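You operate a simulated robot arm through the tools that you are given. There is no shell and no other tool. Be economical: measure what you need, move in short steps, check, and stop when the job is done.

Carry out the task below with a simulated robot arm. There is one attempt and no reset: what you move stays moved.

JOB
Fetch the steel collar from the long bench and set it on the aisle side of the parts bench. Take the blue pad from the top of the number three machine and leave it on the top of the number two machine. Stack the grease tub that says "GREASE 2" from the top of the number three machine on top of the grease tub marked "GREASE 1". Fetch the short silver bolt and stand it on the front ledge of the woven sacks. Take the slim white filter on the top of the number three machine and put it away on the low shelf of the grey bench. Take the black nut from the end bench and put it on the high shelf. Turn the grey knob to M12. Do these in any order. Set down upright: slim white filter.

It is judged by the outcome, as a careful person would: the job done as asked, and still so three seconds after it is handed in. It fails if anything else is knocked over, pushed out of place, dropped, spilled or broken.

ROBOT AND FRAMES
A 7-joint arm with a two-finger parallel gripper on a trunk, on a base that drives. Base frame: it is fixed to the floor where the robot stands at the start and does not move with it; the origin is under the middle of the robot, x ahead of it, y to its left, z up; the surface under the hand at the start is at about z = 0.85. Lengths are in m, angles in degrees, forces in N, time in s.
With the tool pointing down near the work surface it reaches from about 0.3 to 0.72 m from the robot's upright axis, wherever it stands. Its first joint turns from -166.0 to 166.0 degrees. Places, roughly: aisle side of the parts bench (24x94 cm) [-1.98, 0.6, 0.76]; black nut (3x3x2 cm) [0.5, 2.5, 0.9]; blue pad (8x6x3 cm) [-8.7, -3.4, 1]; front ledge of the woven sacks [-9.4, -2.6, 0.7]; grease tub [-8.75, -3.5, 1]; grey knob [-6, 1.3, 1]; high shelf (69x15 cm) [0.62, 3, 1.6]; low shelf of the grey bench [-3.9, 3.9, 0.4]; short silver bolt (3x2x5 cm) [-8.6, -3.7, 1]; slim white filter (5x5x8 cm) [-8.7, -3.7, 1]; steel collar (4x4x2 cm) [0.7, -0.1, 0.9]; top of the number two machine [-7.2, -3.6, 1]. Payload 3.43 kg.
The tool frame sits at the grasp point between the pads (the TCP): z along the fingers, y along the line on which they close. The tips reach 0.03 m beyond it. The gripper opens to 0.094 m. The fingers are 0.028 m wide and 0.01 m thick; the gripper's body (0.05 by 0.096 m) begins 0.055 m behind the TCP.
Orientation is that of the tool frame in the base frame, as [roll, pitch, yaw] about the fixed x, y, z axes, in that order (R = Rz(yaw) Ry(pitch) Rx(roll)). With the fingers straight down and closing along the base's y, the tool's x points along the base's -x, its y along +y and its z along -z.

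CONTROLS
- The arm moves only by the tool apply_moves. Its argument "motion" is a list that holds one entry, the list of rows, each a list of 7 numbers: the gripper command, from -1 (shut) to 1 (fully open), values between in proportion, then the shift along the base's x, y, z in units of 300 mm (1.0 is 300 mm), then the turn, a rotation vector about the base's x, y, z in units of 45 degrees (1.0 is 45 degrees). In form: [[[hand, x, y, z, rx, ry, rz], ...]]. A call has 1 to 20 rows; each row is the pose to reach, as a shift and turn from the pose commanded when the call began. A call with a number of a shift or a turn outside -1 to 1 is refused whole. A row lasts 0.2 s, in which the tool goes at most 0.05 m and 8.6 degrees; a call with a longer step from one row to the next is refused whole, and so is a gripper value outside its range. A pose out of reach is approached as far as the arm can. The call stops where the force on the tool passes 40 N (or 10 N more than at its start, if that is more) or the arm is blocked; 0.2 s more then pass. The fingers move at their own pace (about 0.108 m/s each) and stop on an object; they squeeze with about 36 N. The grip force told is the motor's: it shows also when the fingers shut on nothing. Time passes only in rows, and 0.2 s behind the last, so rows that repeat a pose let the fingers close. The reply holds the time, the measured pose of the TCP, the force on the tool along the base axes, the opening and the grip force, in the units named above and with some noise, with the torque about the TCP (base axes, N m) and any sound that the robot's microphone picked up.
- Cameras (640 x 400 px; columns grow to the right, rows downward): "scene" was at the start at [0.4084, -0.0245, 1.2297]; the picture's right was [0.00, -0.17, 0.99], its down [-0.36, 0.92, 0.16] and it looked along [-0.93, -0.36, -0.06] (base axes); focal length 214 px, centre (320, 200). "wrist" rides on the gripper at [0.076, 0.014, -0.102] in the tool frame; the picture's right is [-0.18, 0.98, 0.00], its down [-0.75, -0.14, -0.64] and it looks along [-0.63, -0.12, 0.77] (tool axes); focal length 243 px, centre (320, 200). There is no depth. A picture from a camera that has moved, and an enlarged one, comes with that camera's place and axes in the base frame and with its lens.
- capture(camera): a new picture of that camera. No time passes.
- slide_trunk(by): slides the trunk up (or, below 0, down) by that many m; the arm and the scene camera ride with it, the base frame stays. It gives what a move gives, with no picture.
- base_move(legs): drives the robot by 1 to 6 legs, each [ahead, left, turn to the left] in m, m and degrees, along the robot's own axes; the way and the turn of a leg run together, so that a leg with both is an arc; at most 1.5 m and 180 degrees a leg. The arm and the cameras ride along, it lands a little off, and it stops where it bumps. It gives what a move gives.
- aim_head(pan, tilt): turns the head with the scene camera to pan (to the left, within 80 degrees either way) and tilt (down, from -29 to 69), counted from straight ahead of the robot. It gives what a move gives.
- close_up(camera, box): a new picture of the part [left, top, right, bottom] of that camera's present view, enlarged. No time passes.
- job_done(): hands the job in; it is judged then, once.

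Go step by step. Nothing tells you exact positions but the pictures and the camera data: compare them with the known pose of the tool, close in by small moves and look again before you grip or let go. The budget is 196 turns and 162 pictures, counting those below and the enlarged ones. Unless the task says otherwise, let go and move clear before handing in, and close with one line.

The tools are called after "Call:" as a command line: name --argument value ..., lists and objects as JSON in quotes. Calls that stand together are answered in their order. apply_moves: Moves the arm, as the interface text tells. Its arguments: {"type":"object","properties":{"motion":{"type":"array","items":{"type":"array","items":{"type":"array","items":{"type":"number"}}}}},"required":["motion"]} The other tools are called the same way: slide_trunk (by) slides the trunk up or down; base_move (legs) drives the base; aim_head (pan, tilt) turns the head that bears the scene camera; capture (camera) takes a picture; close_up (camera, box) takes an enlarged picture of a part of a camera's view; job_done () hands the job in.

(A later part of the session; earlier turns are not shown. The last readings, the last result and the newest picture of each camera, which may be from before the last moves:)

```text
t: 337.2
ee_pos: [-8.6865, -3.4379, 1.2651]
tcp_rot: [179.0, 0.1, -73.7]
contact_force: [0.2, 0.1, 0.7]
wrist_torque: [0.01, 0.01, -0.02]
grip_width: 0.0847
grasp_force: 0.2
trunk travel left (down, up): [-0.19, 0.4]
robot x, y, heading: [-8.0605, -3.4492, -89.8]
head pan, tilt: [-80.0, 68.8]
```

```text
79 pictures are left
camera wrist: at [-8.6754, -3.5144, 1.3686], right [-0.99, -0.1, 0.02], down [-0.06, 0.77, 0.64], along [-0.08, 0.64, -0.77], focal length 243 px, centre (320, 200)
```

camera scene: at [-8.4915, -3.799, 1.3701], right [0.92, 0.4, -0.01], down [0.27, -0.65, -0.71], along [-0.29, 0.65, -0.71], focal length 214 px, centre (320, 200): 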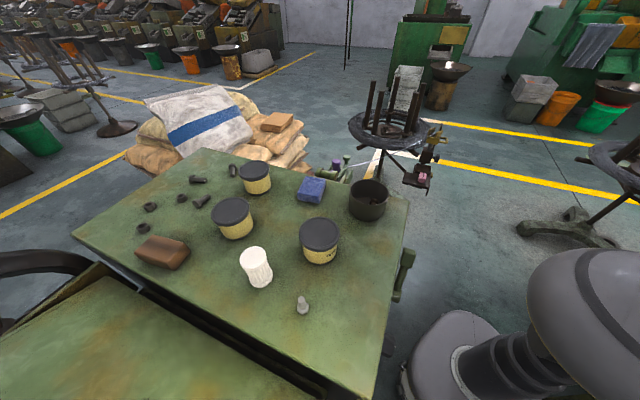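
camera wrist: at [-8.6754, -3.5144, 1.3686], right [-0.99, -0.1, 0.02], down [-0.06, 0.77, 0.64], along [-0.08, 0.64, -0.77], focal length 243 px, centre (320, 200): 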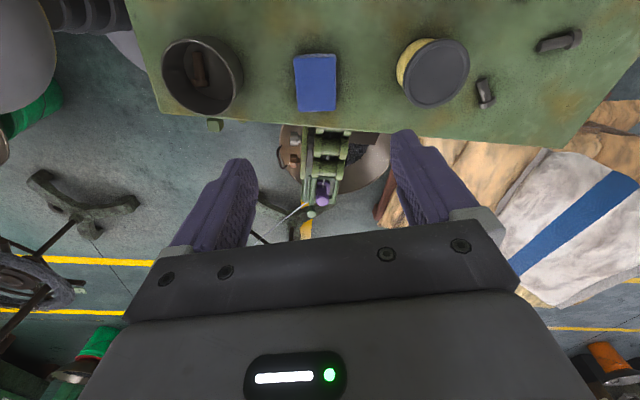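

The pad is aligned with the fingers. I'll descend in two stages.

Call:
apply_moves --motion '[[[0.8, 0, 0.03, -0.15, 0, 0, 0], [0.8, 0, 0.05, -0.3, 0, 0, 0], [0.8, 0, 0.05, -0.45, 0, 0, 0], [0.8, 0, 0.05, -0.6, 0, 0, 0], [0.8, 0, 0.05, -0.72, 0, 0, 0], [0.8, 0, 0.05, -0.72, 0, 0, 0]]]'

Call:
capture --camera "wrist"

```text
t: 338.6
ee_pos: [-8.6855, -3.422, 1.0473]
tcp_rot: [178.9, 0.2, -73.7]
contact_force: [0.0, 0.3, 0.3]
wrist_torque: [-0.02, -0.02, 0.05]
grip_width: 0.0846
grasp_force: 0.2
trunk travel left (down, up): [-0.19, 0.4]
robot x, y, heading: [-8.0625, -3.4523, -89.6]
head pan, tilt: [-80.0, 68.8]
```

```text
78 pictures are left
camera wrist: at [-8.6746, -3.4993, 1.1524], right [-0.99, -0.1, 0.02], down [-0.06, 0.77, 0.64], along [-0.08, 0.64, -0.77], focal length 243 px, centre (320, 200)
```

wrist: 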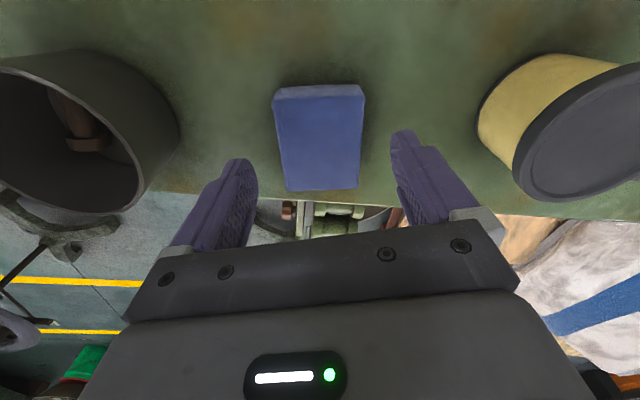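

Call:
apply_moves --motion '[[[0.8, 0, 0, -0.07, 0, 0, 0], [0.8, 0, 0, -0.12, 0, 0, 0], [0.8, 0, 0, -0.14, 0, 0, 0], [0.8, 0, 0, -0.14, 0, 0, 0]]]'

Call:
apply_moves --motion '[[[0.2, 0, 0, 0, 0, 0, 0], [-0.5, 0, 0, 0, 0, 0, 0], [-1, 0, 0, 0, 0, 0, 0], [-1, 0, 0, 0, 0, 0, 0]]]'

Call:
capture --camera "wrist"

```text
t: 339.6
ee_pos: [-8.6849, -3.4214, 1.0077]
tcp_rot: [179.1, 0.0, -73.8]
contact_force: [0.4, 0.1, 0.4]
wrist_torque: [0.01, 0.02, -0.02]
grip_width: 0.0847
grasp_force: 0.1
trunk travel left (down, up): [-0.19, 0.4]
robot x, y, heading: [-8.0634, -3.4541, -89.8]
head pan, tilt: [-80.0, 68.8]
```

```text
t: 340.6
ee_pos: [-8.6858, -3.4214, 1.008]
tcp_rot: [179.0, 0.0, -73.7]
contact_force: [0.5, 0.0, 0.2]
wrist_torque: [-0.03, -0.02, 0.03]
grip_width: 0.063
grasp_force: 36.1
trunk travel left (down, up): [-0.19, 0.4]
robot x, y, heading: [-8.0619, -3.45, -89.8]
head pan, tilt: [-80.0, 68.8]
```

```text
77 pictures are left
camera wrist: at [-8.6754, -3.499, 1.1111], right [-0.99, -0.1, 0.02], down [-0.06, 0.76, 0.64], along [-0.08, 0.64, -0.77], focal length 243 px, centre (320, 200)
```

wrist: 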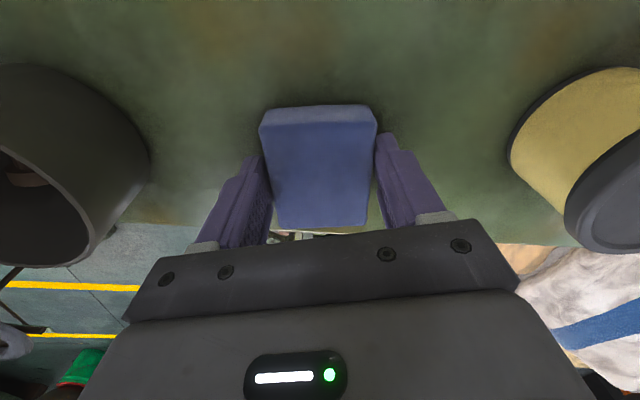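

Gripped at 63 mm. I'll lift, swing the arm round over machine 2, and shift the base that way.

Call:
apply_moves --motion '[[[-1, 0, 0, 0.12, 0, 0, 0], [-1, 0, 0, 0.27, 0, 0, 0], [-1, 0.05, 0, 0.42, 0, 0, 0], [-1, 0.15, 0, 0.54, 0, 0, 0], [-1, 0.27, -0.02, 0.64, 0, 0, 0], [-1, 0.4, -0.04, 0.74, 0, 0, 0], [-1, 0.55, -0.07, 0.8, 0, 0, 0], [-1, 0.71, -0.1, 0.8, 0, 0, 0], [-1, 0.71, -0.1, 0.8, 0, 0, 0]]]'

Call:
apply_moves --motion '[[[-1, 0.05, -0.121, 0, 0, 0, 0.125], [-1, 0.1, -0.242, 0, 0, 0, 0.25], [-1, 0.15, -0.363, 0, 0, 0, 0.375], [-1, 0.2, -0.484, 0, 0, 0, 0.5], [-1, 0.25, -0.605, 0, 0, 0, 0.625], [-1, 0.3, -0.726, 0, 0, 0, 0.75], [-1, 0.35, -0.847, 0, 0, 0, 0.875], [-1, 0.4, -0.967, 0, 0, 0, 1]]]'

Call:
apply_moves --motion '[[[-1, 0.121, -0.05, 0, 0, 0, 0.125], [-1, 0.242, -0.1, 0, 0, 0, 0.25], [-1, 0.363, -0.15, 0, 0, 0, 0.375], [-1, 0.484, -0.2, 0, 0, 0, 0.5], [-1, 0.605, -0.25, 0, 0, 0, 0.625], [-1, 0.726, -0.3, 0, 0, 0, 0.75], [-1, 0.847, -0.35, 0, 0, 0, 0.875], [-1, 0.967, -0.4, 0, 0, 0, 1]]]'

Call:
apply_moves --motion '[[[-1, 0.121, 0.05, 0, 0, 0, 0.125], [-1, 0.242, 0.1, 0, 0, 0, 0.25], [-1, 0.363, 0.15, 0, 0, 0, 0.375], [-1, 0.484, 0.2, 0, 0, 0, 0.5], [-1, 0.605, 0.25, 0, 0, 0, 0.625], [-1, 0.726, 0.3, 0, 0, 0, 0.75], [-1, 0.847, 0.35, 0, 0, 0, 0.875], [-1, 0.967, 0.4, 0, 0, 0, 1]]]'

Call:
base_move --legs '[[0, 0.19, 0]]'

Call:
apply_moves --motion '[[[-1, 0.05, 0.121, 0, 0, 0, 0.125], [-1, 0.1, 0.242, 0, 0, 0, 0.25], [-1, 0.15, 0.363, 0, 0, 0, 0.375], [-1, 0.2, 0.484, 0, 0, 0, 0.5], [-1, 0.25, 0.605, 0, 0, 0, 0.625], [-1, 0.3, 0.726, 0, 0, 0, 0.75], [-1, 0.35, 0.847, 0, 0, 0, 0.875], [-1, 0.4, 0.967, 0, 0, 0, 1], [-1, 0.4, 0.967, 0, 0, 0, 1]]]'

Call:
capture --camera "wrist"

```text
t: 342.6
ee_pos: [-8.473, -3.4536, 1.2468]
tcp_rot: [179.0, 0.0, -73.7]
contact_force: [0.4, -0.5, 0.0]
wrist_torque: [0.02, 0.0, -0.02]
grip_width: 0.0625
grasp_force: 35.8
trunk travel left (down, up): [-0.19, 0.4]
robot x, y, heading: [-8.0608, -3.4481, -89.5]
head pan, tilt: [-80.0, 68.8]
```

```text
t: 344.4
ee_pos: [-8.3527, -3.7434, 1.2472]
tcp_rot: [179.0, 0.1, -28.8]
contact_force: [-0.5, 0.5, 0.1]
wrist_torque: [0.03, -0.02, -0.02]
grip_width: 0.062
grasp_force: 36.1
trunk travel left (down, up): [-0.19, 0.4]
robot x, y, heading: [-8.0651, -3.4502, -89.4]
head pan, tilt: [-80.0, 68.8]
```

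```text
t: 346.2
ee_pos: [-8.0616, -3.8619, 1.2472]
tcp_rot: [179.0, 0.2, 16.4]
contact_force: [-0.4, 0.3, -1.3]
wrist_torque: [0.0, 0.02, 0.02]
grip_width: 0.0614
grasp_force: 35.3
trunk travel left (down, up): [-0.19, 0.4]
robot x, y, heading: [-8.0627, -3.4527, -89.6]
head pan, tilt: [-80.0, 68.8]
```

```text
t: 348.0
ee_pos: [-7.7703, -3.7405, 1.2491]
tcp_rot: [179.1, 0.1, 61.4]
contact_force: [0.2, -0.7, -0.3]
wrist_torque: [0.0, 0.03, 0.0]
grip_width: 0.0607
grasp_force: 36.2
trunk travel left (down, up): [-0.19, 0.4]
robot x, y, heading: [-8.0643, -3.45, -89.5]
head pan, tilt: [-80.0, 68.8]
```

```text
t: 349.5
ee_pos: [-7.5804, -3.7406, 1.2475]
tcp_rot: [179.0, 0.2, 61.2]
contact_force: [1.2, -0.3, -0.2]
wrist_torque: [-0.01, 0.07, 0.01]
grip_width: 0.0603
grasp_force: 35.8
trunk travel left (down, up): [-0.19, 0.4]
robot x, y, heading: [-7.8709, -3.4476, -89.8]
head pan, tilt: [-80.0, 68.8]
```

```text
t: 351.5
ee_pos: [-7.4609, -3.4515, 1.2477]
tcp_rot: [179.0, 0.1, 106.3]
contact_force: [0.8, -0.3, 0.0]
wrist_torque: [0.01, 0.01, -0.02]
grip_width: 0.0599
grasp_force: 36.1
trunk travel left (down, up): [-0.19, 0.4]
robot x, y, heading: [-7.8738, -3.4506, -89.8]
head pan, tilt: [-80.0, 68.8]
```

```text
76 pictures are left
camera wrist: at [-7.4696, -3.374, 1.3518], right [0.99, 0.1, 0.02], down [0.06, -0.76, 0.64], along [0.08, -0.64, -0.77], focal length 243 px, centre (320, 200)
```

wrist: 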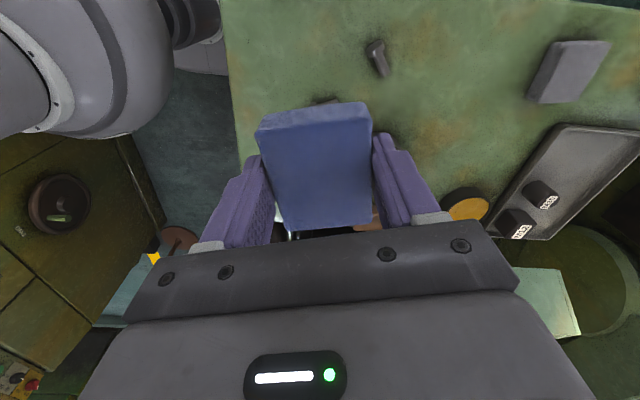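

The best free spot on machine 2's top is about (-7.24, -3.465). I'll move over it and descend.

Call:
apply_moves --motion '[[[-1, 0.15, 0, 0, 0, 0, 0], [-1, 0.3, 0, 0, 0, 0, 0], [-1, 0.45, -0.02, 0, 0, 0, 0], [-1, 0.6, -0.045, 0, 0, 0, 0], [-1, 0.735, -0.045, -0.05, 0, 0, 0], [-1, 0.735, -0.045, -0.2, 0, 0, 0], [-1, 0.735, -0.045, -0.35, 0, 0, 0], [-1, 0.735, -0.045, -0.5, 0, 0, 0], [-1, 0.735, -0.045, -0.65, 0, 0, 0], [-1, 0.735, -0.045, -0.65, 0, 0, 0]]]'

Call:
capture --camera "wrist"

```text
t: 353.7
ee_pos: [-7.2413, -3.4631, 1.0519]
tcp_rot: [179.0, 0.1, 106.1]
contact_force: [0.3, 0.6, -0.7]
wrist_torque: [0.0, -0.01, -0.02]
grip_width: 0.0595
grasp_force: 35.8
trunk travel left (down, up): [-0.19, 0.4]
robot x, y, heading: [-7.8757, -3.4475, -89.5]
head pan, tilt: [-80.0, 68.8]
```

```text
75 pictures are left
camera wrist: at [-7.2493, -3.3869, 1.1557], right [1.0, 0.1, 0.02], down [0.06, -0.77, 0.64], along [0.08, -0.64, -0.77], focal length 243 px, centre (320, 200)
```

wrist: 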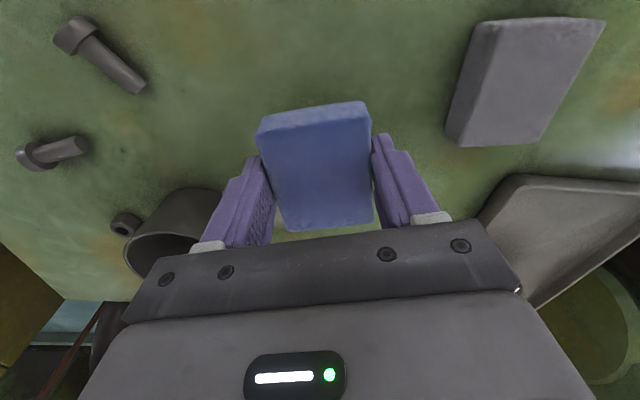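

Call:
apply_moves --motion '[[[-1, 0, 0, -0.06, 0, 0, 0], [-1, 0, 0, -0.11, 0, 0, 0], [-1, 0, 0, -0.125, 0, 0, 0], [-1, 0, 0, -0.125, 0, 0, 0]]]'

Call:
apply_moves --motion '[[[-1, 0, 0, -0.01, 0, 0, 0], [-1, 0, 0, -0.02, 0, 0, 0], [-1, 0, 0, -0.02, 0, 0, 0]]]'

```text
t: 354.7
ee_pos: [-7.2399, -3.4641, 1.0151]
tcp_rot: [179.0, 0.1, 106.2]
contact_force: [0.3, 0.3, -1.2]
wrist_torque: [-0.01, -0.03, -0.02]
grip_width: 0.0592
grasp_force: 35.6
trunk travel left (down, up): [-0.19, 0.4]
robot x, y, heading: [-7.8718, -3.4495, -89.8]
head pan, tilt: [-80.0, 68.8]
```

```text
t: 355.5
ee_pos: [-7.2398, -3.4634, 1.009]
tcp_rot: [179.1, 0.2, 106.1]
contact_force: [-0.7, -0.4, -1.5]
wrist_torque: [0.03, 0.04, -0.02]
grip_width: 0.059
grasp_force: 35.7
trunk travel left (down, up): [-0.19, 0.4]
robot x, y, heading: [-7.8712, -3.4494, -89.8]
head pan, tilt: [-80.0, 68.8]
```

Call:
apply_moves --motion '[[[-1, 0, 0, -0.01, 0, 0, 0], [-1, 0, 0, -0.02, 0, 0, 0], [-1, 0, 0, -0.03, 0, 0, 0], [-1, 0, 0, -0.03, 0, 0, 0]]]'

Call:
capture --camera "wrist"

```text
t: 356.5
ee_pos: [-7.2389, -3.4639, 1.0056]
tcp_rot: [178.4, 0.2, 106.1]
contact_force: [-4.1, -0.3, 15.2]
wrist_torque: [-0.01, 0.66, -0.11]
grip_width: 0.0592
grasp_force: 35.9
trunk travel left (down, up): [-0.19, 0.4]
robot x, y, heading: [-7.8691, -3.4503, -89.9]
head pan, tilt: [-80.0, 68.8]
stopped in row 4: the force on the tool passed its limit at 41 N (the readings are from after the stop); the commanded pose is now the measured one
```

```text
74 pictures are left
camera wrist: at [-7.2491, -3.3876, 1.1095], right [0.99, 0.1, 0.03], down [0.06, -0.77, 0.64], along [0.08, -0.64, -0.77], focal length 243 px, centre (320, 200)
```

wrist: 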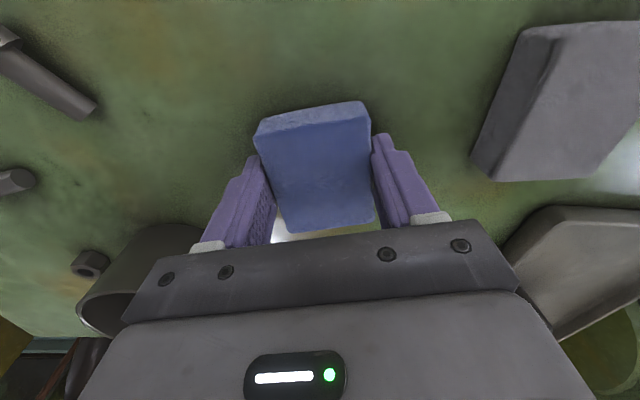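

The pad is seated. I'll release and rise.

Call:
apply_moves --motion '[[[-0.3, 0, 0, 0.005, 0, 0, 0], [0.6, 0, 0, 0.005, 0, 0, 0], [0.8, 0, 0, 0.005, 0, 0, 0], [0.8, 0, 0, 0.03, 0, 0, 0], [0.8, 0, 0, 0.1, 0, 0, 0], [0.8, 0, 0, 0.25, 0, 0, 0], [0.8, 0, 0, 0.4, 0, 0, 0], [0.8, 0, 0, 0.55, 0, 0, 0], [0.8, 0, 0, 0.7, 0, 0, 0], [0.8, 0, 0, 0.8, 0, 0, 0]]]'

Call:
capture --camera "wrist"

```text
t: 358.7
ee_pos: [-7.2382, -3.4642, 1.2429]
tcp_rot: [178.5, 0.1, 106.3]
contact_force: [0.1, -0.3, 0.5]
wrist_torque: [0.0, 0.0, -0.02]
grip_width: 0.0843
grasp_force: 0.1
trunk travel left (down, up): [-0.19, 0.4]
robot x, y, heading: [-7.8713, -3.452, -90.0]
head pan, tilt: [-80.0, 68.8]
```

```text
73 pictures are left
camera wrist: at [-7.2479, -3.3877, 1.3474], right [0.99, 0.1, 0.03], down [0.06, -0.77, 0.64], along [0.08, -0.64, -0.77], focal length 243 px, centre (320, 200)
```

wrist: 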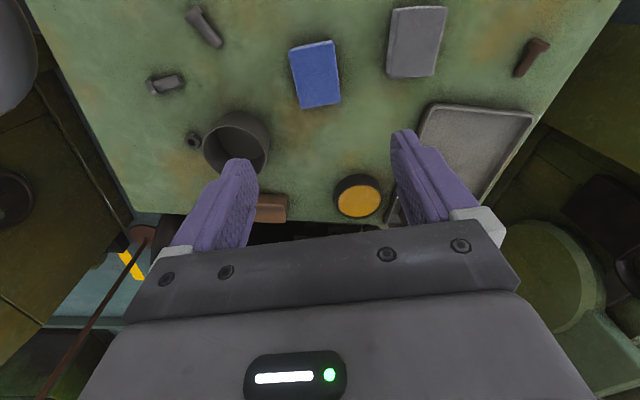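

The pad is down cleanly. Next is the silver bolt on machine 3. I'll swing the arm back and hover over the bolt.

Call:
apply_moves --motion '[[[0.2, -0.15, 0.01, 0, 0, 0, 0], [0.2, -0.3, 0.02, 0, 0, 0, 0], [0.2, -0.45, 0.03, 0, 0, 0, 0], [0.2, -0.6, 0.04, 0, 0, 0, 0], [0.2, -0.742, 0.045, 0, 0, 0, 0]]]'

Call:
apply_moves --motion '[[[0.2, -0.05, -0.121, 0, 0, 0, -0.125], [0.2, -0.1, -0.242, 0, 0, 0, -0.25], [0.2, -0.15, -0.363, 0, 0, 0, -0.375], [0.2, -0.2, -0.484, 0, 0, 0, -0.5], [0.2, -0.25, -0.605, 0, 0, 0, -0.625], [0.2, -0.3, -0.726, 0, 0, 0, -0.75], [0.2, -0.35, -0.847, 0, 0, 0, -0.875], [0.2, -0.4, -0.967, 0, 0, 0, -1]]]'

Call:
apply_moves --motion '[[[0.2, -0.121, -0.05, 0, 0, 0, -0.125], [0.2, -0.242, -0.1, 0, 0, 0, -0.25], [0.2, -0.363, -0.15, 0, 0, 0, -0.375], [0.2, -0.484, -0.2, 0, 0, 0, -0.5], [0.2, -0.605, -0.25, 0, 0, 0, -0.625], [0.2, -0.726, -0.3, 0, 0, 0, -0.75], [0.2, -0.847, -0.35, 0, 0, 0, -0.875], [0.2, -0.967, -0.4, 0, 0, 0, -1]]]'

Call:
base_move --legs '[[0, -0.16, 0]]'

Call:
apply_moves --motion '[[[0.2, -0.121, 0.05, 0, 0, 0, -0.125], [0.2, -0.242, 0.1, 0, 0, 0, -0.25], [0.2, -0.363, 0.15, 0, 0, 0, -0.375], [0.2, -0.484, 0.2, 0, 0, 0, -0.5], [0.2, -0.605, 0.25, 0, 0, 0, -0.625], [0.2, -0.726, 0.3, 0, 0, 0, -0.75], [0.2, -0.847, 0.35, 0, 0, 0, -0.875], [0.2, -0.967, 0.4, 0, 0, 0, -1], [0.2, -0.967, 0.4, 0, 0, 0, -1]]]'

Call:
capture --camera "wrist"

```text
t: 359.9
ee_pos: [-7.4628, -3.4507, 1.2427]
tcp_rot: [178.5, 0.2, 106.1]
contact_force: [0.0, 0.5, -0.7]
wrist_torque: [0.05, 0.0, -0.01]
grip_width: 0.0567
grasp_force: 0.1
trunk travel left (down, up): [-0.19, 0.4]
robot x, y, heading: [-7.8744, -3.4492, -89.6]
head pan, tilt: [-80.0, 68.8]
```

```text
t: 361.7
ee_pos: [-7.5806, -3.742, 1.2452]
tcp_rot: [178.5, 0.2, 61.0]
contact_force: [0.5, 0.3, -0.3]
wrist_torque: [-0.01, 0.0, -0.03]
grip_width: 0.0564
grasp_force: 0.0
trunk travel left (down, up): [-0.19, 0.4]
robot x, y, heading: [-7.8721, -3.4513, -89.6]
head pan, tilt: [-80.0, 68.8]
```

```text
t: 363.5
ee_pos: [-7.8707, -3.8605, 1.2437]
tcp_rot: [178.6, 0.3, 16.1]
contact_force: [-0.6, -1.1, -1.2]
wrist_torque: [0.02, 0.0, -0.02]
grip_width: 0.0564
grasp_force: 0.0
trunk travel left (down, up): [-0.19, 0.4]
robot x, y, heading: [-7.8709, -3.4521, -89.9]
head pan, tilt: [-80.0, 68.8]
```

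```text
t: 364.9
ee_pos: [-8.0335, -3.8602, 1.2443]
tcp_rot: [178.5, 0.2, 16.1]
contact_force: [-1.0, 0.1, -0.9]
wrist_torque: [0.01, -0.02, -0.03]
grip_width: 0.0563
grasp_force: 0.0
trunk travel left (down, up): [-0.19, 0.4]
robot x, y, heading: [-8.0327, -3.4512, -89.7]
head pan, tilt: [-80.0, 68.8]
```

```text
t: 366.9
ee_pos: [-8.323, -3.7398, 1.2435]
tcp_rot: [178.4, 0.2, -29.0]
contact_force: [-0.8, 0.0, -0.3]
wrist_torque: [-0.03, 0.04, -0.02]
grip_width: 0.0564
grasp_force: 0.1
trunk travel left (down, up): [-0.19, 0.4]
robot x, y, heading: [-8.0338, -3.451, -89.7]
head pan, tilt: [-80.0, 68.8]
```

```text
72 pictures are left
camera wrist: at [-8.2614, -3.7875, 1.3477], right [-0.64, -0.77, 0.03], down [-0.58, 0.5, 0.64], along [-0.51, 0.39, -0.77], focal length 243 px, centre (320, 200)
```

wrist: 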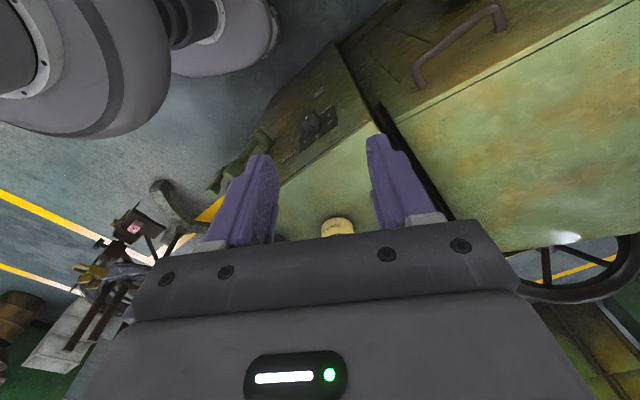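

Call:
apply_moves --motion '[[[0.1, -0.15, 0.03, 0, 0, 0, 0], [0.1, -0.3, 0.06, 0, 0, 0, 0], [0.1, -0.45, 0.09, 0, 0, 0, 0], [0.1, -0.6, 0.12, 0, 0, 0, 0], [0.1, -0.75, 0.15, -0.05, 0, 0, 0], [0.1, -0.84, 0.167, -0.15, 0, 0, 0], [0.1, -0.84, 0.167, -0.25, 0, 0, 0], [0.1, -0.84, 0.167, -0.25, 0, 0, 0]]]'

Call:
capture --camera "wrist"

```text
t: 368.7
ee_pos: [-8.5739, -3.6895, 1.1667]
tcp_rot: [178.6, 0.2, -28.8]
contact_force: [-0.6, -0.4, -0.1]
wrist_torque: [-0.01, -0.03, 0.0]
grip_width: 0.0517
grasp_force: 0.0
trunk travel left (down, up): [-0.19, 0.4]
robot x, y, heading: [-8.0317, -3.4562, -89.9]
head pan, tilt: [-80.0, 68.8]
```

```text
71 pictures are left
camera wrist: at [-8.5119, -3.7371, 1.2718], right [-0.64, -0.77, 0.03], down [-0.58, 0.5, 0.64], along [-0.51, 0.39, -0.77], focal length 243 px, centre (320, 200)
```

wrist: 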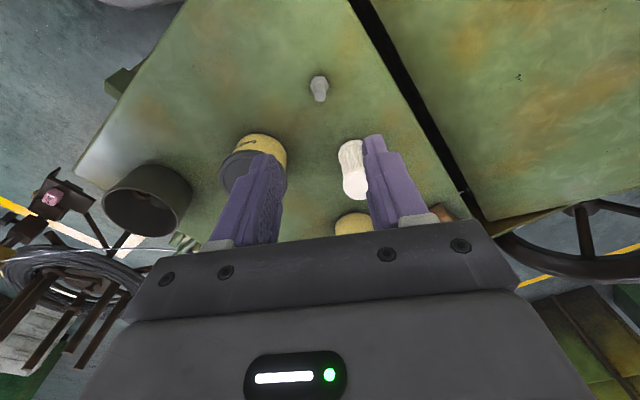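

The bolt stands at about (-8.576, -3.694). I'll descend over it.

Call:
apply_moves --motion '[[[0, -0.006, -0.013, -0.12, 0, 0, 0], [0, -0.006, -0.013, -0.24, 0, 0, 0], [0, -0.006, -0.013, -0.35, 0, 0, 0], [0, -0.006, -0.013, -0.35, 0, 0, 0]]]'

Call:
capture --camera "wrist"

```text
t: 369.7
ee_pos: [-8.5773, -3.6936, 1.0637]
tcp_rot: [178.5, 0.2, -28.9]
contact_force: [0.2, -0.8, -0.5]
wrist_torque: [-0.02, 0.02, -0.01]
grip_width: 0.0472
grasp_force: 0.2
trunk travel left (down, up): [-0.19, 0.4]
robot x, y, heading: [-8.0297, -3.4525, -89.8]
head pan, tilt: [-80.0, 68.8]
```

```text
70 pictures are left
camera wrist: at [-8.5148, -3.742, 1.1673], right [-0.64, -0.77, 0.03], down [-0.58, 0.5, 0.64], along [-0.51, 0.39, -0.77], focal length 243 px, centre (320, 200)
```

wrist: 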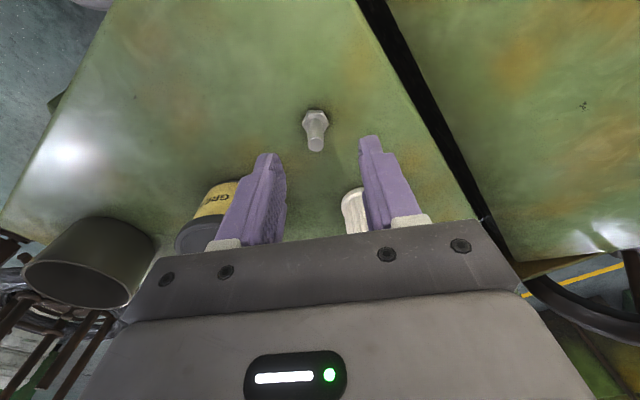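

Call:
apply_moves --motion '[[[-0.1, 0.006, -0.006, -0.07, 0, 0, 0], [-0.1, 0.006, -0.006, -0.13, 0, 0, 0], [-0.1, 0.006, -0.006, -0.15, 0, 0, 0], [-0.1, 0.006, -0.006, -0.15, 0, 0, 0]]]'

Call:
capture --camera "wrist"

Call:
apply_moves --motion '[[[-0.6, 0, 0, 0, 0, 0, 0], [-1, 0, 0, 0, 0, 0, 0], [-1, 0, 0, 0, 0, 0, 0], [-1, 0, 0, 0, 0, 0, 0]]]'

Call:
capture --camera "wrist"

```text
t: 370.7
ee_pos: [-8.5739, -3.6959, 1.0189]
tcp_rot: [178.4, 0.3, -28.9]
contact_force: [0.8, -0.3, 0.9]
wrist_torque: [-0.02, 0.01, -0.01]
grip_width: 0.0421
grasp_force: 0.1
trunk travel left (down, up): [-0.19, 0.4]
robot x, y, heading: [-8.03, -3.4486, -89.7]
head pan, tilt: [-80.0, 68.8]
```

```text
69 pictures are left
camera wrist: at [-8.5129, -3.7434, 1.1226], right [-0.64, -0.77, 0.03], down [-0.58, 0.5, 0.64], along [-0.51, 0.39, -0.77], focal length 243 px, centre (320, 200)
```

wrist: 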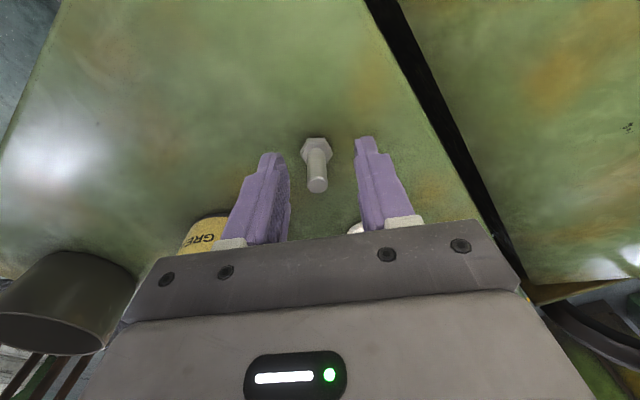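

```text
t: 371.7
ee_pos: [-8.5746, -3.6951, 1.0184]
tcp_rot: [178.5, 0.3, -29.0]
contact_force: [0.2, 0.9, 1.0]
wrist_torque: [0.04, 0.0, -0.02]
grip_width: 0.0105
grasp_force: 35.8
trunk travel left (down, up): [-0.19, 0.4]
robot x, y, heading: [-8.0336, -3.4537, -90.0]
head pan, tilt: [-80.0, 68.8]
```

```text
68 pictures are left
camera wrist: at [-8.5128, -3.7434, 1.1227], right [-0.64, -0.77, 0.03], down [-0.58, 0.5, 0.64], along [-0.51, 0.39, -0.77], focal length 243 px, centre (320, 200)
```

wrist: 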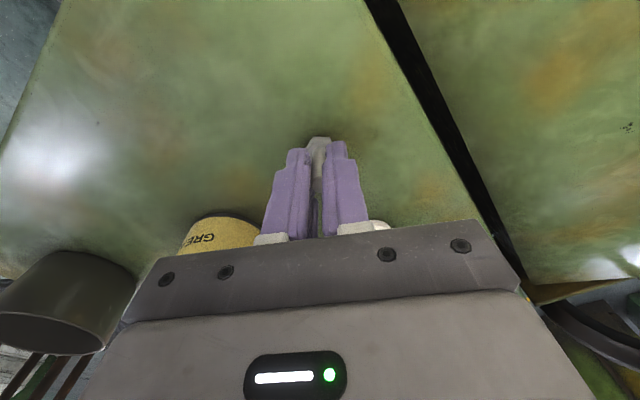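

The bolt is gripped by its shaft. I'll lift, tuck the arm forward, reverse out of the gap and go to face the sacks.

Call:
apply_moves --motion '[[[-1, 0, 0, 0.12, 0, 0, 0], [-1, 0, 0, 0.27, 0, 0, 0], [-1, 0, 0, 0.42, 0, 0, 0], [-1, 0.1, -0.02, 0.54, 0, 0, 0], [-1, 0.22, -0.04, 0.64, 0, 0, 0], [-1, 0.36, -0.07, 0.7, 0, 0, 0], [-1, 0.5, -0.1, 0.75, 0, 0, 0], [-1, 0.65, -0.13, 0.75, 0, 0, 0], [-1, 0.8, -0.15, 0.75, 0, 0, 0], [-1, 0.8, -0.15, 0.75, 0, 0, 0]]]'

Call:
apply_moves --motion '[[[-1, 0.121, -0.05, 0, 0, 0, 0.125], [-1, 0.242, -0.1, 0, 0, 0, 0.25], [-1, 0.363, -0.15, 0, 0, 0, 0.375], [-1, 0.484, -0.2, 0, 0, 0, 0.5], [-1, 0.605, -0.25, 0, 0, 0, 0.625], [-1, 0.726, -0.3, 0, 0, 0, 0.75], [-1, 0.847, -0.35, 0, 0, 0, 0.875], [-1, 0.967, -0.4, 0, 0, 0, 1]]]'

Call:
base_move --legs '[[0, 0.06, 0], [-1.15, 0, 0], [-1.15, 0, 0], [0, -1.42, 0]]'

Call:
aim_head --pan 0 --tilt -29

Call:
capture --camera "scene"

```text
t: 373.9
ee_pos: [-8.3354, -3.7407, 1.2438]
tcp_rot: [178.4, 0.2, -28.9]
contact_force: [0.2, 0.3, -0.2]
wrist_torque: [0.0, 0.02, 0.0]
grip_width: 0.0104
grasp_force: 35.4
trunk travel left (down, up): [-0.19, 0.4]
robot x, y, heading: [-8.0329, -3.4534, -89.7]
head pan, tilt: [-80.0, 68.8]
```

```text
t: 375.7
ee_pos: [-8.0436, -3.8625, 1.2444]
tcp_rot: [178.4, 0.2, 16.1]
contact_force: [0.7, -0.2, -0.3]
wrist_torque: [0.03, -0.03, -0.02]
grip_width: 0.0107
grasp_force: 35.7
trunk travel left (down, up): [-0.19, 0.4]
robot x, y, heading: [-8.0294, -3.4527, -89.8]
head pan, tilt: [-80.0, 68.8]
```

```text
t: 394.2
ee_pos: [-9.3935, -1.5667, 1.2441]
tcp_rot: [178.4, 0.1, 16.1]
contact_force: [-0.6, 0.3, -0.6]
wrist_torque: [0.0, -0.01, 0.04]
grip_width: 0.0104
grasp_force: 35.9
trunk travel left (down, up): [-0.19, 0.4]
robot x, y, heading: [-9.3825, -1.1577, -90.0]
head pan, tilt: [-80.0, 68.8]
```

```text
t: 395.9
ee_pos: [-9.3928, -1.5665, 1.2437]
tcp_rot: [178.5, 0.3, 16.0]
contact_force: [0.1, -0.1, -0.5]
wrist_torque: [-0.02, -0.05, -0.01]
grip_width: 0.0104
grasp_force: 36.3
trunk travel left (down, up): [-0.19, 0.4]
robot x, y, heading: [-9.3799, -1.1576, -89.7]
head pan, tilt: [0.0, -28.6]
```

```text
67 pictures are left
camera scene: at [-9.5372, -1.6048, 1.3074], right [-0.27, 0.96, -0.03], down [0.85, 0.23, -0.48], along [-0.46, -0.15, -0.88], focal length 214 px, centre (320, 200)
```

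scene: 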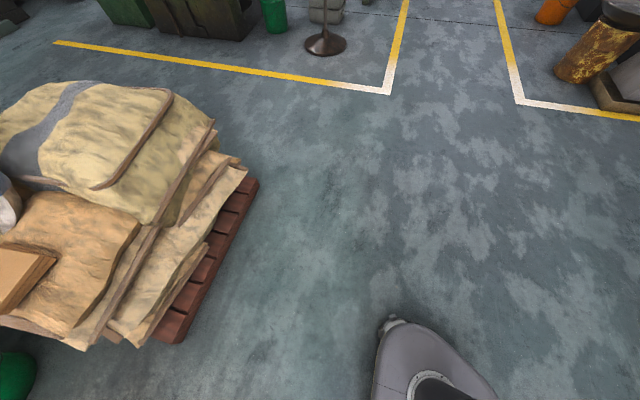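

The sacks are to the left of this view. I'll pan the head left.

Call:
aim_head --pan 65 --tilt -10

Call:
capture --camera "scene"

```text
t: 397.3
ee_pos: [-9.394, -1.5651, 1.2442]
tcp_rot: [178.5, 0.2, 16.1]
contact_force: [-1.0, 0.1, -1.3]
wrist_torque: [-0.03, 0.0, 0.01]
grip_width: 0.0103
grasp_force: 35.9
trunk travel left (down, up): [-0.19, 0.4]
robot x, y, heading: [-9.3778, -1.1514, -89.9]
head pan, tilt: [65.0, -10.0]
```

```text
66 pictures are left
camera scene: at [-9.4925, -1.6706, 1.3407], right [-0.11, 0.38, -0.92], down [0.99, 0.12, -0.07], along [0.08, -0.92, -0.39], focal length 214 px, centre (320, 200)
```

scene: 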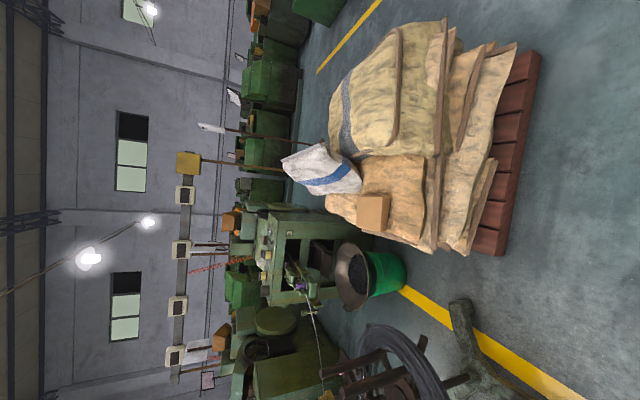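

I'll turn the hand to face the sacks, for an upright view.

Call:
apply_moves --motion '[[[-1, 0, 0, 0, 0, 0, 0.18], [-1, 0, 0, 0, 0, 0, 0.36], [-1, 0, 0, 0, 0, 0, 0.54], [-1, 0, 0, 0, 0, 0, 0.72], [-1, 0, 0, 0, 0, 0, 0.9], [-1, 0, 0, 0, 0, 0, 1], [-1, 0, 0, 0, 0, 0, 1]]]'

Call:
apply_moves --motion '[[[-1, 0, 0, 0, 0, 0, 0.18], [-1, 0, 0, 0, 0, 0, 0.36], [-1, 0, 0, 0, 0, 0, 0.54], [-1, 0, 0, 0, 0, 0, 0.64], [-1, 0, 0, 0, 0, 0, 0.64]]]'

Call:
base_move --legs '[[0.45, 0, 0]]'

Call:
aim_head --pan 0 --tilt -29

Call:
capture --camera "scene"

Call:
capture --camera "wrist"

```text
t: 398.9
ee_pos: [-9.3929, -1.5659, 1.2443]
tcp_rot: [178.5, 0.2, 61.0]
contact_force: [0.3, -0.5, -1.1]
wrist_torque: [0.03, -0.02, 0.0]
grip_width: 0.0107
grasp_force: 35.4
trunk travel left (down, up): [-0.19, 0.4]
robot x, y, heading: [-9.3774, -1.1546, -90.1]
head pan, tilt: [65.0, -10.0]
```

```text
t: 400.1
ee_pos: [-9.3932, -1.5658, 1.2433]
tcp_rot: [178.6, 0.1, 89.8]
contact_force: [-0.2, 0.0, -0.6]
wrist_torque: [0.0, 0.01, -0.03]
grip_width: 0.0107
grasp_force: 35.7
trunk travel left (down, up): [-0.19, 0.4]
robot x, y, heading: [-9.3798, -1.1545, -90.0]
head pan, tilt: [65.0, -10.0]
```

```text
t: 402.8
ee_pos: [-9.3901, -2.0192, 1.2434]
tcp_rot: [178.5, 0.2, 89.8]
contact_force: [0.6, 0.9, -0.5]
wrist_torque: [-0.01, -0.01, 0.01]
grip_width: 0.0107
grasp_force: 35.9
trunk travel left (down, up): [-0.19, 0.4]
robot x, y, heading: [-9.3768, -1.6077, -89.8]
head pan, tilt: [65.0, -10.0]
```

```text
t: 404.2
ee_pos: [-9.3903, -2.0185, 1.2452]
tcp_rot: [178.5, 0.2, 89.9]
contact_force: [0.1, 0.1, -0.5]
wrist_torque: [0.01, 0.01, 0.03]
grip_width: 0.0107
grasp_force: 35.8
trunk travel left (down, up): [-0.19, 0.4]
robot x, y, heading: [-9.3801, -1.6105, -89.8]
head pan, tilt: [0.0, -28.6]
```

```text
65 pictures are left
camera scene: at [-9.3922, -2.1678, 1.3074], right [-1.0, 0.0, -0.03], down [0.01, 0.88, -0.48], along [0.02, -0.48, -0.88], focal length 214 px, centre (320, 200)
```

scene: 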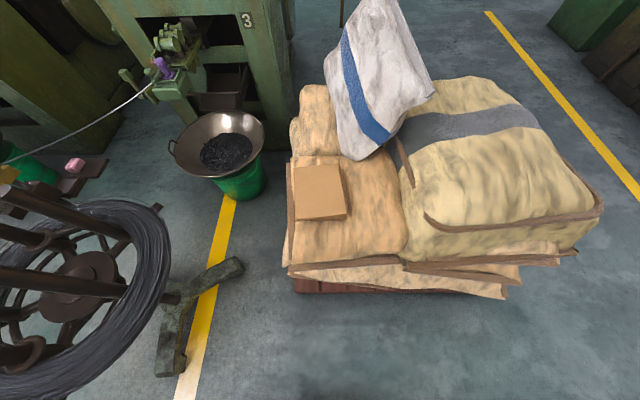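

```text
64 pictures are left
camera wrist: at [-9.3785, -1.943, 1.3481], right [0.98, -0.19, 0.03], down [-0.16, -0.75, 0.64], along [-0.1, -0.63, -0.77], focal length 243 px, centre (320, 200)
```

wrist: 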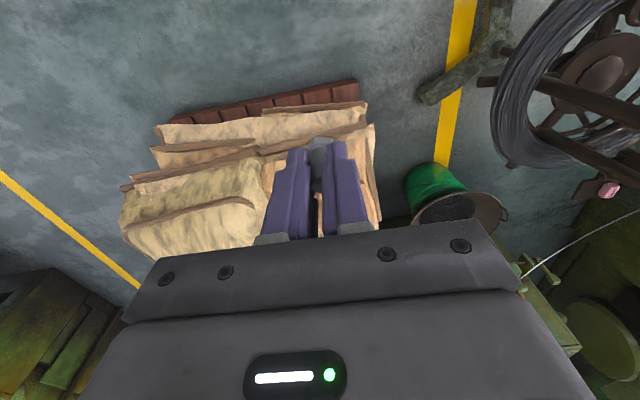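

The ledge is the tan sack surface in front, with a cardboard sheet on it. I'll zoom in to find a flat free spot.

Call:
close_up --camera "scene" --box '[280, 80, 440, 300]'

```text
1.82 times, centred on (360, 190) of scene
camera zoom: at [-9.3922, -2.1678, 1.3074], right [-1.0, 0.0, -0.03], down [0.01, 0.88, -0.48], along [0.02, -0.48, -0.88], focal length 390 px, centre (247, 218)
```

zoom: 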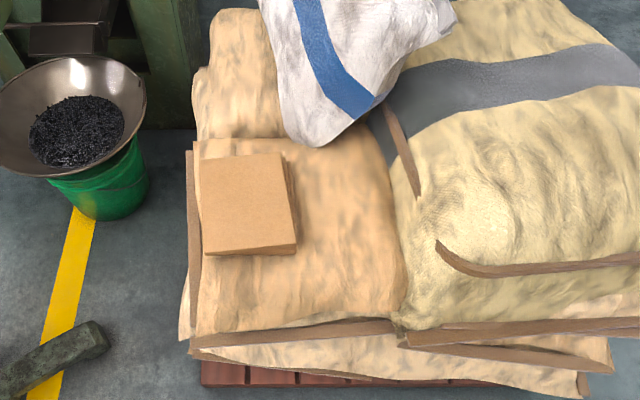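

I'll stand the bolt on the free part of the ledge at about (-9.53, -2.44), between the cardboard and the yellow sack. I'll drive closer and lower the hand over it.

Call:
aim_head --pan -80 --tilt 69

Call:
base_move --legs '[[0.22, -0.08, 0]]'

Call:
slide_trunk --by -0.19

Call:
apply_moves --motion '[[[-1, -0.05, -0.14, 0, 0, 0, 0], [-1, -0.1, -0.28, 0, 0, 0, 0], [-1, -0.15, -0.42, -0.03, 0, 0, 0], [-1, -0.187, -0.56, -0.1, 0, 0, 0], [-1, -0.187, -0.667, -0.2, 0, 0, 0], [-1, -0.187, -0.667, -0.35, 0, 0, 0], [-1, -0.187, -0.667, -0.5, 0, 0, 0], [-1, -0.187, -0.667, -0.65, 0, 0, 0], [-1, -0.187, -0.667, -0.65, 0, 0, 0]]]'

Call:
capture --camera "wrist"

```text
t: 405.9
ee_pos: [-9.3905, -2.0185, 1.2447]
tcp_rot: [178.5, 0.2, 90.0]
contact_force: [-0.1, 0.3, 0.2]
wrist_torque: [-0.03, 0.05, -0.01]
grip_width: 0.0104
grasp_force: 36.0
trunk travel left (down, up): [-0.19, 0.4]
robot x, y, heading: [-9.3812, -1.6073, -89.7]
head pan, tilt: [-80.0, 68.8]
```

```text
t: 407.6
ee_pos: [-9.4699, -2.2418, 1.2429]
tcp_rot: [178.4, 0.2, 89.9]
contact_force: [-0.3, -0.2, -0.7]
wrist_torque: [0.01, 0.0, -0.01]
grip_width: 0.0103
grasp_force: 36.0
trunk travel left (down, up): [-0.19, 0.4]
robot x, y, heading: [-9.4567, -1.8298, -89.9]
head pan, tilt: [-80.0, 68.8]
```

```text
t: 409.7
ee_pos: [-9.4706, -2.2419, 1.0537]
tcp_rot: [178.6, 0.1, 89.9]
contact_force: [-0.4, 0.0, -0.5]
wrist_torque: [0.0, 0.03, -0.01]
grip_width: 0.0108
grasp_force: 36.1
trunk travel left (down, up): [0.0, 0.59]
robot x, y, heading: [-9.4578, -1.8332, -89.8]
head pan, tilt: [-80.0, 68.8]
```

```text
t: 411.7
ee_pos: [-9.5273, -2.4404, 0.8604]
tcp_rot: [178.5, 0.2, 90.0]
contact_force: [-0.4, -0.1, -0.2]
wrist_torque: [0.03, 0.01, 0.01]
grip_width: 0.0104
grasp_force: 35.9
trunk travel left (down, up): [0.0, 0.59]
robot x, y, heading: [-9.4606, -1.8298, -89.6]
head pan, tilt: [-80.0, 68.8]
```

```text
62 pictures are left
camera wrist: at [-9.5146, -2.3648, 0.9635], right [0.98, -0.19, 0.03], down [-0.16, -0.75, 0.64], along [-0.1, -0.63, -0.77], focal length 243 px, centre (320, 200)
```

wrist: 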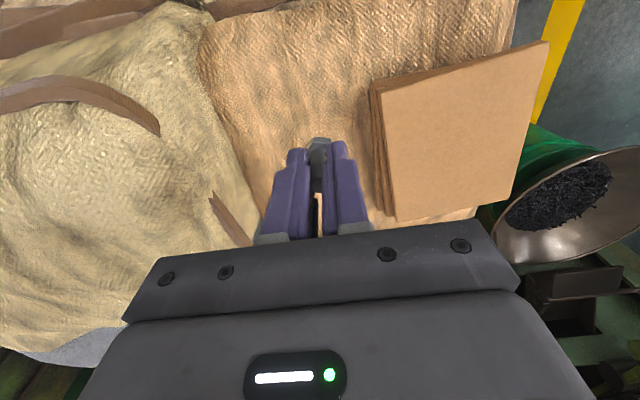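

Call:
apply_moves --motion '[[[-1, 0, 0.03, -0.12, 0, 0, 0], [-1, 0, 0.03, -0.24, 0, 0, 0], [-1, 0, 0.03, -0.3, 0, 0, 0], [-1, 0, 0.03, -0.3, 0, 0, 0]]]'

Call:
capture --camera "wrist"

```text
t: 412.7
ee_pos: [-9.5278, -2.4325, 0.7682]
tcp_rot: [178.4, 0.2, 89.9]
contact_force: [-0.8, -0.8, -0.6]
wrist_torque: [0.02, 0.0, -0.01]
grip_width: 0.0105
grasp_force: 36.1
trunk travel left (down, up): [0.0, 0.59]
robot x, y, heading: [-9.4603, -1.83, -89.7]
head pan, tilt: [-80.0, 68.8]
```

```text
61 pictures are left
camera wrist: at [-9.5142, -2.3563, 0.8728], right [0.98, -0.19, 0.03], down [-0.16, -0.75, 0.64], along [-0.1, -0.63, -0.77], focal length 243 px, centre (320, 200)
```

wrist: 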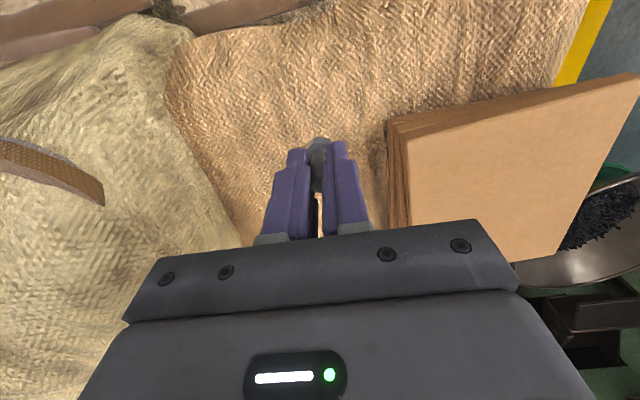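

Call:
apply_moves --motion '[[[-1, 0, 0, -0.013, 0, 0, 0], [-1, 0, 0, -0.027, 0, 0, 0], [-1, 0, 0, -0.04, 0, 0, 0], [-1, 0, 0, -0.04, 0, 0, 0]]]'

Call:
apply_moves --motion '[[[-1, 0, 0, -0.01, 0, 0, 0], [-1, 0, 0, -0.02, 0, 0, 0], [-1, 0, 0, -0.03, 0, 0, 0], [-1, 0, 0, -0.03, 0, 0, 0]]]'

```text
t: 413.7
ee_pos: [-9.526, -2.4332, 0.7569]
tcp_rot: [178.5, 0.2, 89.9]
contact_force: [-1.2, -0.2, -0.1]
wrist_torque: [-0.03, -0.01, 0.02]
grip_width: 0.0105
grasp_force: 36.0
trunk travel left (down, up): [0.0, 0.59]
robot x, y, heading: [-9.4596, -1.832, -89.6]
head pan, tilt: [-80.0, 68.8]
```

```text
t: 414.7
ee_pos: [-9.5254, -2.4305, 0.7492]
tcp_rot: [178.6, 0.1, 89.9]
contact_force: [0.2, -0.2, 0.1]
wrist_torque: [0.03, 0.01, -0.03]
grip_width: 0.0105
grasp_force: 35.7
trunk travel left (down, up): [0.0, 0.59]
robot x, y, heading: [-9.4594, -1.8308, -89.6]
head pan, tilt: [-80.0, 68.8]
```

Call:
apply_moves --motion '[[[-1, 0, 0, -0.01, 0, 0, 0], [-1, 0, 0, -0.02, 0, 0, 0], [-1, 0, 0, -0.03, 0, 0, 0], [-1, 0, 0, -0.03, 0, 0, 0]]]'

Call:
apply_moves --motion '[[[-1, 0, 0, -0.01, 0, 0, 0], [-1, 0, 0, -0.02, 0, 0, 0], [-1, 0, 0, -0.03, 0, 0, 0], [-1, 0, 0, -0.03, 0, 0, 0]]]'

Call:
capture --camera "wrist"

```text
t: 415.7
ee_pos: [-9.5257, -2.4316, 0.7399]
tcp_rot: [178.4, 0.2, 89.9]
contact_force: [0.4, 0.1, -0.3]
wrist_torque: [-0.04, 0.01, -0.03]
grip_width: 0.0106
grasp_force: 36.3
trunk travel left (down, up): [0.0, 0.59]
robot x, y, heading: [-9.4601, -1.8322, -89.6]
head pan, tilt: [-80.0, 68.8]
```

```text
t: 416.7
ee_pos: [-9.5264, -2.4318, 0.7291]
tcp_rot: [178.5, 0.1, 89.9]
contact_force: [0.4, 0.4, -0.7]
wrist_torque: [0.01, 0.01, -0.01]
grip_width: 0.0105
grasp_force: 35.9
trunk travel left (down, up): [0.0, 0.59]
robot x, y, heading: [-9.4594, -1.8304, -89.7]
head pan, tilt: [-80.0, 68.8]
```

```text
60 pictures are left
camera wrist: at [-9.5138, -2.3568, 0.8338], right [0.98, -0.19, 0.03], down [-0.16, -0.75, 0.64], along [-0.1, -0.63, -0.77], focal length 243 px, centre (320, 200)
```

wrist: 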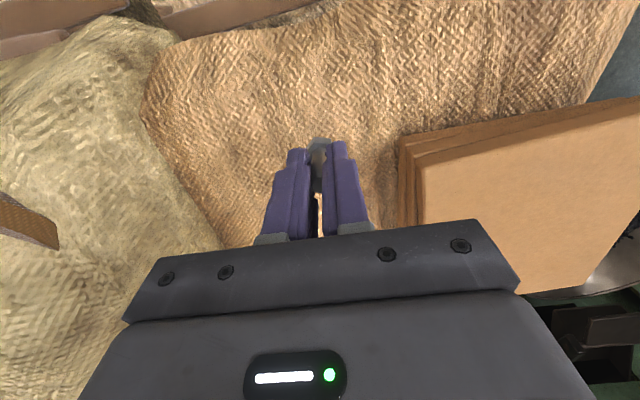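

Call:
apply_moves --motion '[[[-1, 0, 0, -0.01, 0, 0, 0], [-1, 0, 0, -0.02, 0, 0, 0], [-1, 0, 0, -0.03, 0, 0, 0], [-1, 0, 0, -0.03, 0, 0, 0]]]'

Call:
apply_moves --motion '[[[-1, 0, 0, -0.01, 0, 0, 0], [-1, 0, 0, -0.02, 0, 0, 0], [-1, 0, 0, -0.02, 0, 0, 0]]]'

```text
t: 417.7
ee_pos: [-9.5267, -2.4316, 0.7207]
tcp_rot: [178.5, 0.3, 89.9]
contact_force: [-0.1, 0.5, -0.1]
wrist_torque: [0.0, 0.01, 0.02]
grip_width: 0.0104
grasp_force: 35.5
trunk travel left (down, up): [0.0, 0.59]
robot x, y, heading: [-9.4586, -1.8319, -89.5]
head pan, tilt: [-80.0, 68.8]
```

```text
t: 418.5
ee_pos: [-9.5264, -2.4327, 0.7147]
tcp_rot: [178.5, 0.2, 89.8]
contact_force: [-0.4, -1.0, -0.4]
wrist_torque: [-0.03, 0.05, 0.0]
grip_width: 0.0105
grasp_force: 36.0
trunk travel left (down, up): [0.0, 0.59]
robot x, y, heading: [-9.4603, -1.8304, -89.6]
head pan, tilt: [-80.0, 68.8]
```

Call:
apply_moves --motion '[[[-1, 0, 0, -0.01, 0, 0, 0], [-1, 0, 0, -0.02, 0, 0, 0], [-1, 0, 0, -0.03, 0, 0, 0], [-1, 0, 0, -0.03, 0, 0, 0]]]'

Call:
apply_moves --motion '[[[-1, 0, 0, -0.01, 0, 0, 0], [-1, 0, 0, -0.02, 0, 0, 0], [-1, 0, 0, -0.02, 0, 0, 0]]]'

Call:
capture --camera "wrist"

```text
t: 419.5
ee_pos: [-9.5261, -2.4332, 0.7067]
tcp_rot: [178.5, 0.2, 89.9]
contact_force: [0.4, -0.9, 0.0]
wrist_torque: [0.02, 0.02, -0.01]
grip_width: 0.0104
grasp_force: 36.1
trunk travel left (down, up): [0.0, 0.59]
robot x, y, heading: [-9.4575, -1.8294, -89.6]
head pan, tilt: [-80.0, 68.8]
```

```text
t: 420.3
ee_pos: [-9.5254, -2.4327, 0.7028]
tcp_rot: [178.5, 0.5, 89.9]
contact_force: [0.1, 1.4, 30.3]
wrist_torque: [-0.02, 0.18, -0.02]
grip_width: 0.0105
grasp_force: 36.2
trunk travel left (down, up): [0.0, 0.59]
robot x, y, heading: [-9.4578, -1.8316, -89.6]
head pan, tilt: [-80.0, 68.8]
```

```text
59 pictures are left
camera wrist: at [-9.5136, -2.3561, 0.8067], right [0.98, -0.19, 0.03], down [-0.16, -0.75, 0.65], along [-0.1, -0.64, -0.76], focal length 243 px, centre (320, 200)
```

wrist: 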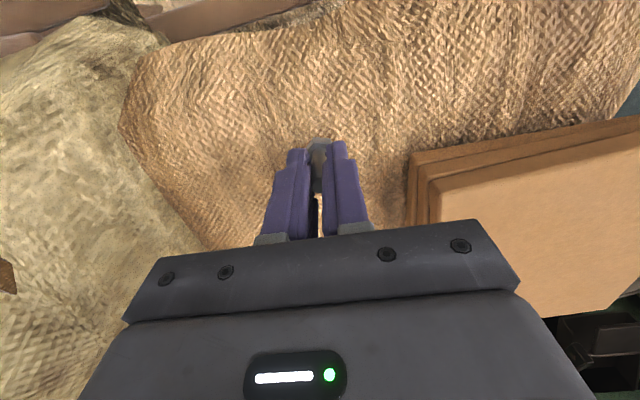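

Contact directly under the bolt. I'll ease off, open gently and rise.

Call:
apply_moves --motion '[[[-1, 0, 0, 0.01, 0, 0, 0], [-1, 0, 0, 0.013, 0, 0, 0], [-0.75, 0, 0, 0.013, 0, 0, 0], [-0.5, 0, 0, 0.013, 0, 0, 0], [-0.3, 0, 0, 0.013, 0, 0, 0], [-0.3, 0, 0, 0.013, 0, 0, 0]]]'

Call:
capture --camera "wrist"

```text
t: 421.7
ee_pos: [-9.5264, -2.4333, 0.7041]
tcp_rot: [178.5, 0.2, 89.9]
contact_force: [0.5, -0.2, -0.1]
wrist_torque: [0.04, 0.0, -0.02]
grip_width: 0.0329
grasp_force: 0.0
trunk travel left (down, up): [0.0, 0.59]
robot x, y, heading: [-9.4615, -1.8299, -89.5]
head pan, tilt: [-80.0, 68.8]
```

```text
58 pictures are left
camera wrist: at [-9.5136, -2.3568, 0.808], right [0.98, -0.19, 0.03], down [-0.16, -0.75, 0.64], along [-0.1, -0.63, -0.77], focal length 243 px, centre (320, 200)
```

wrist: 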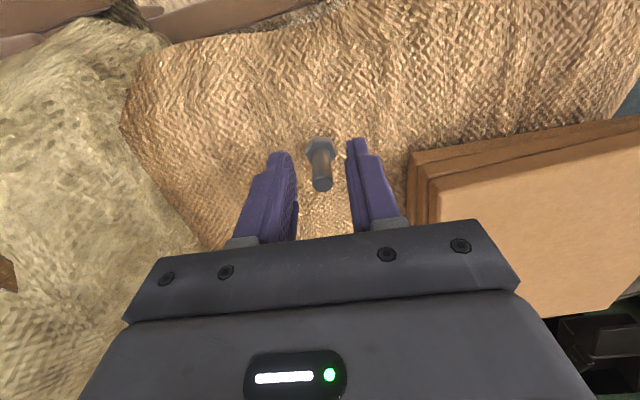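

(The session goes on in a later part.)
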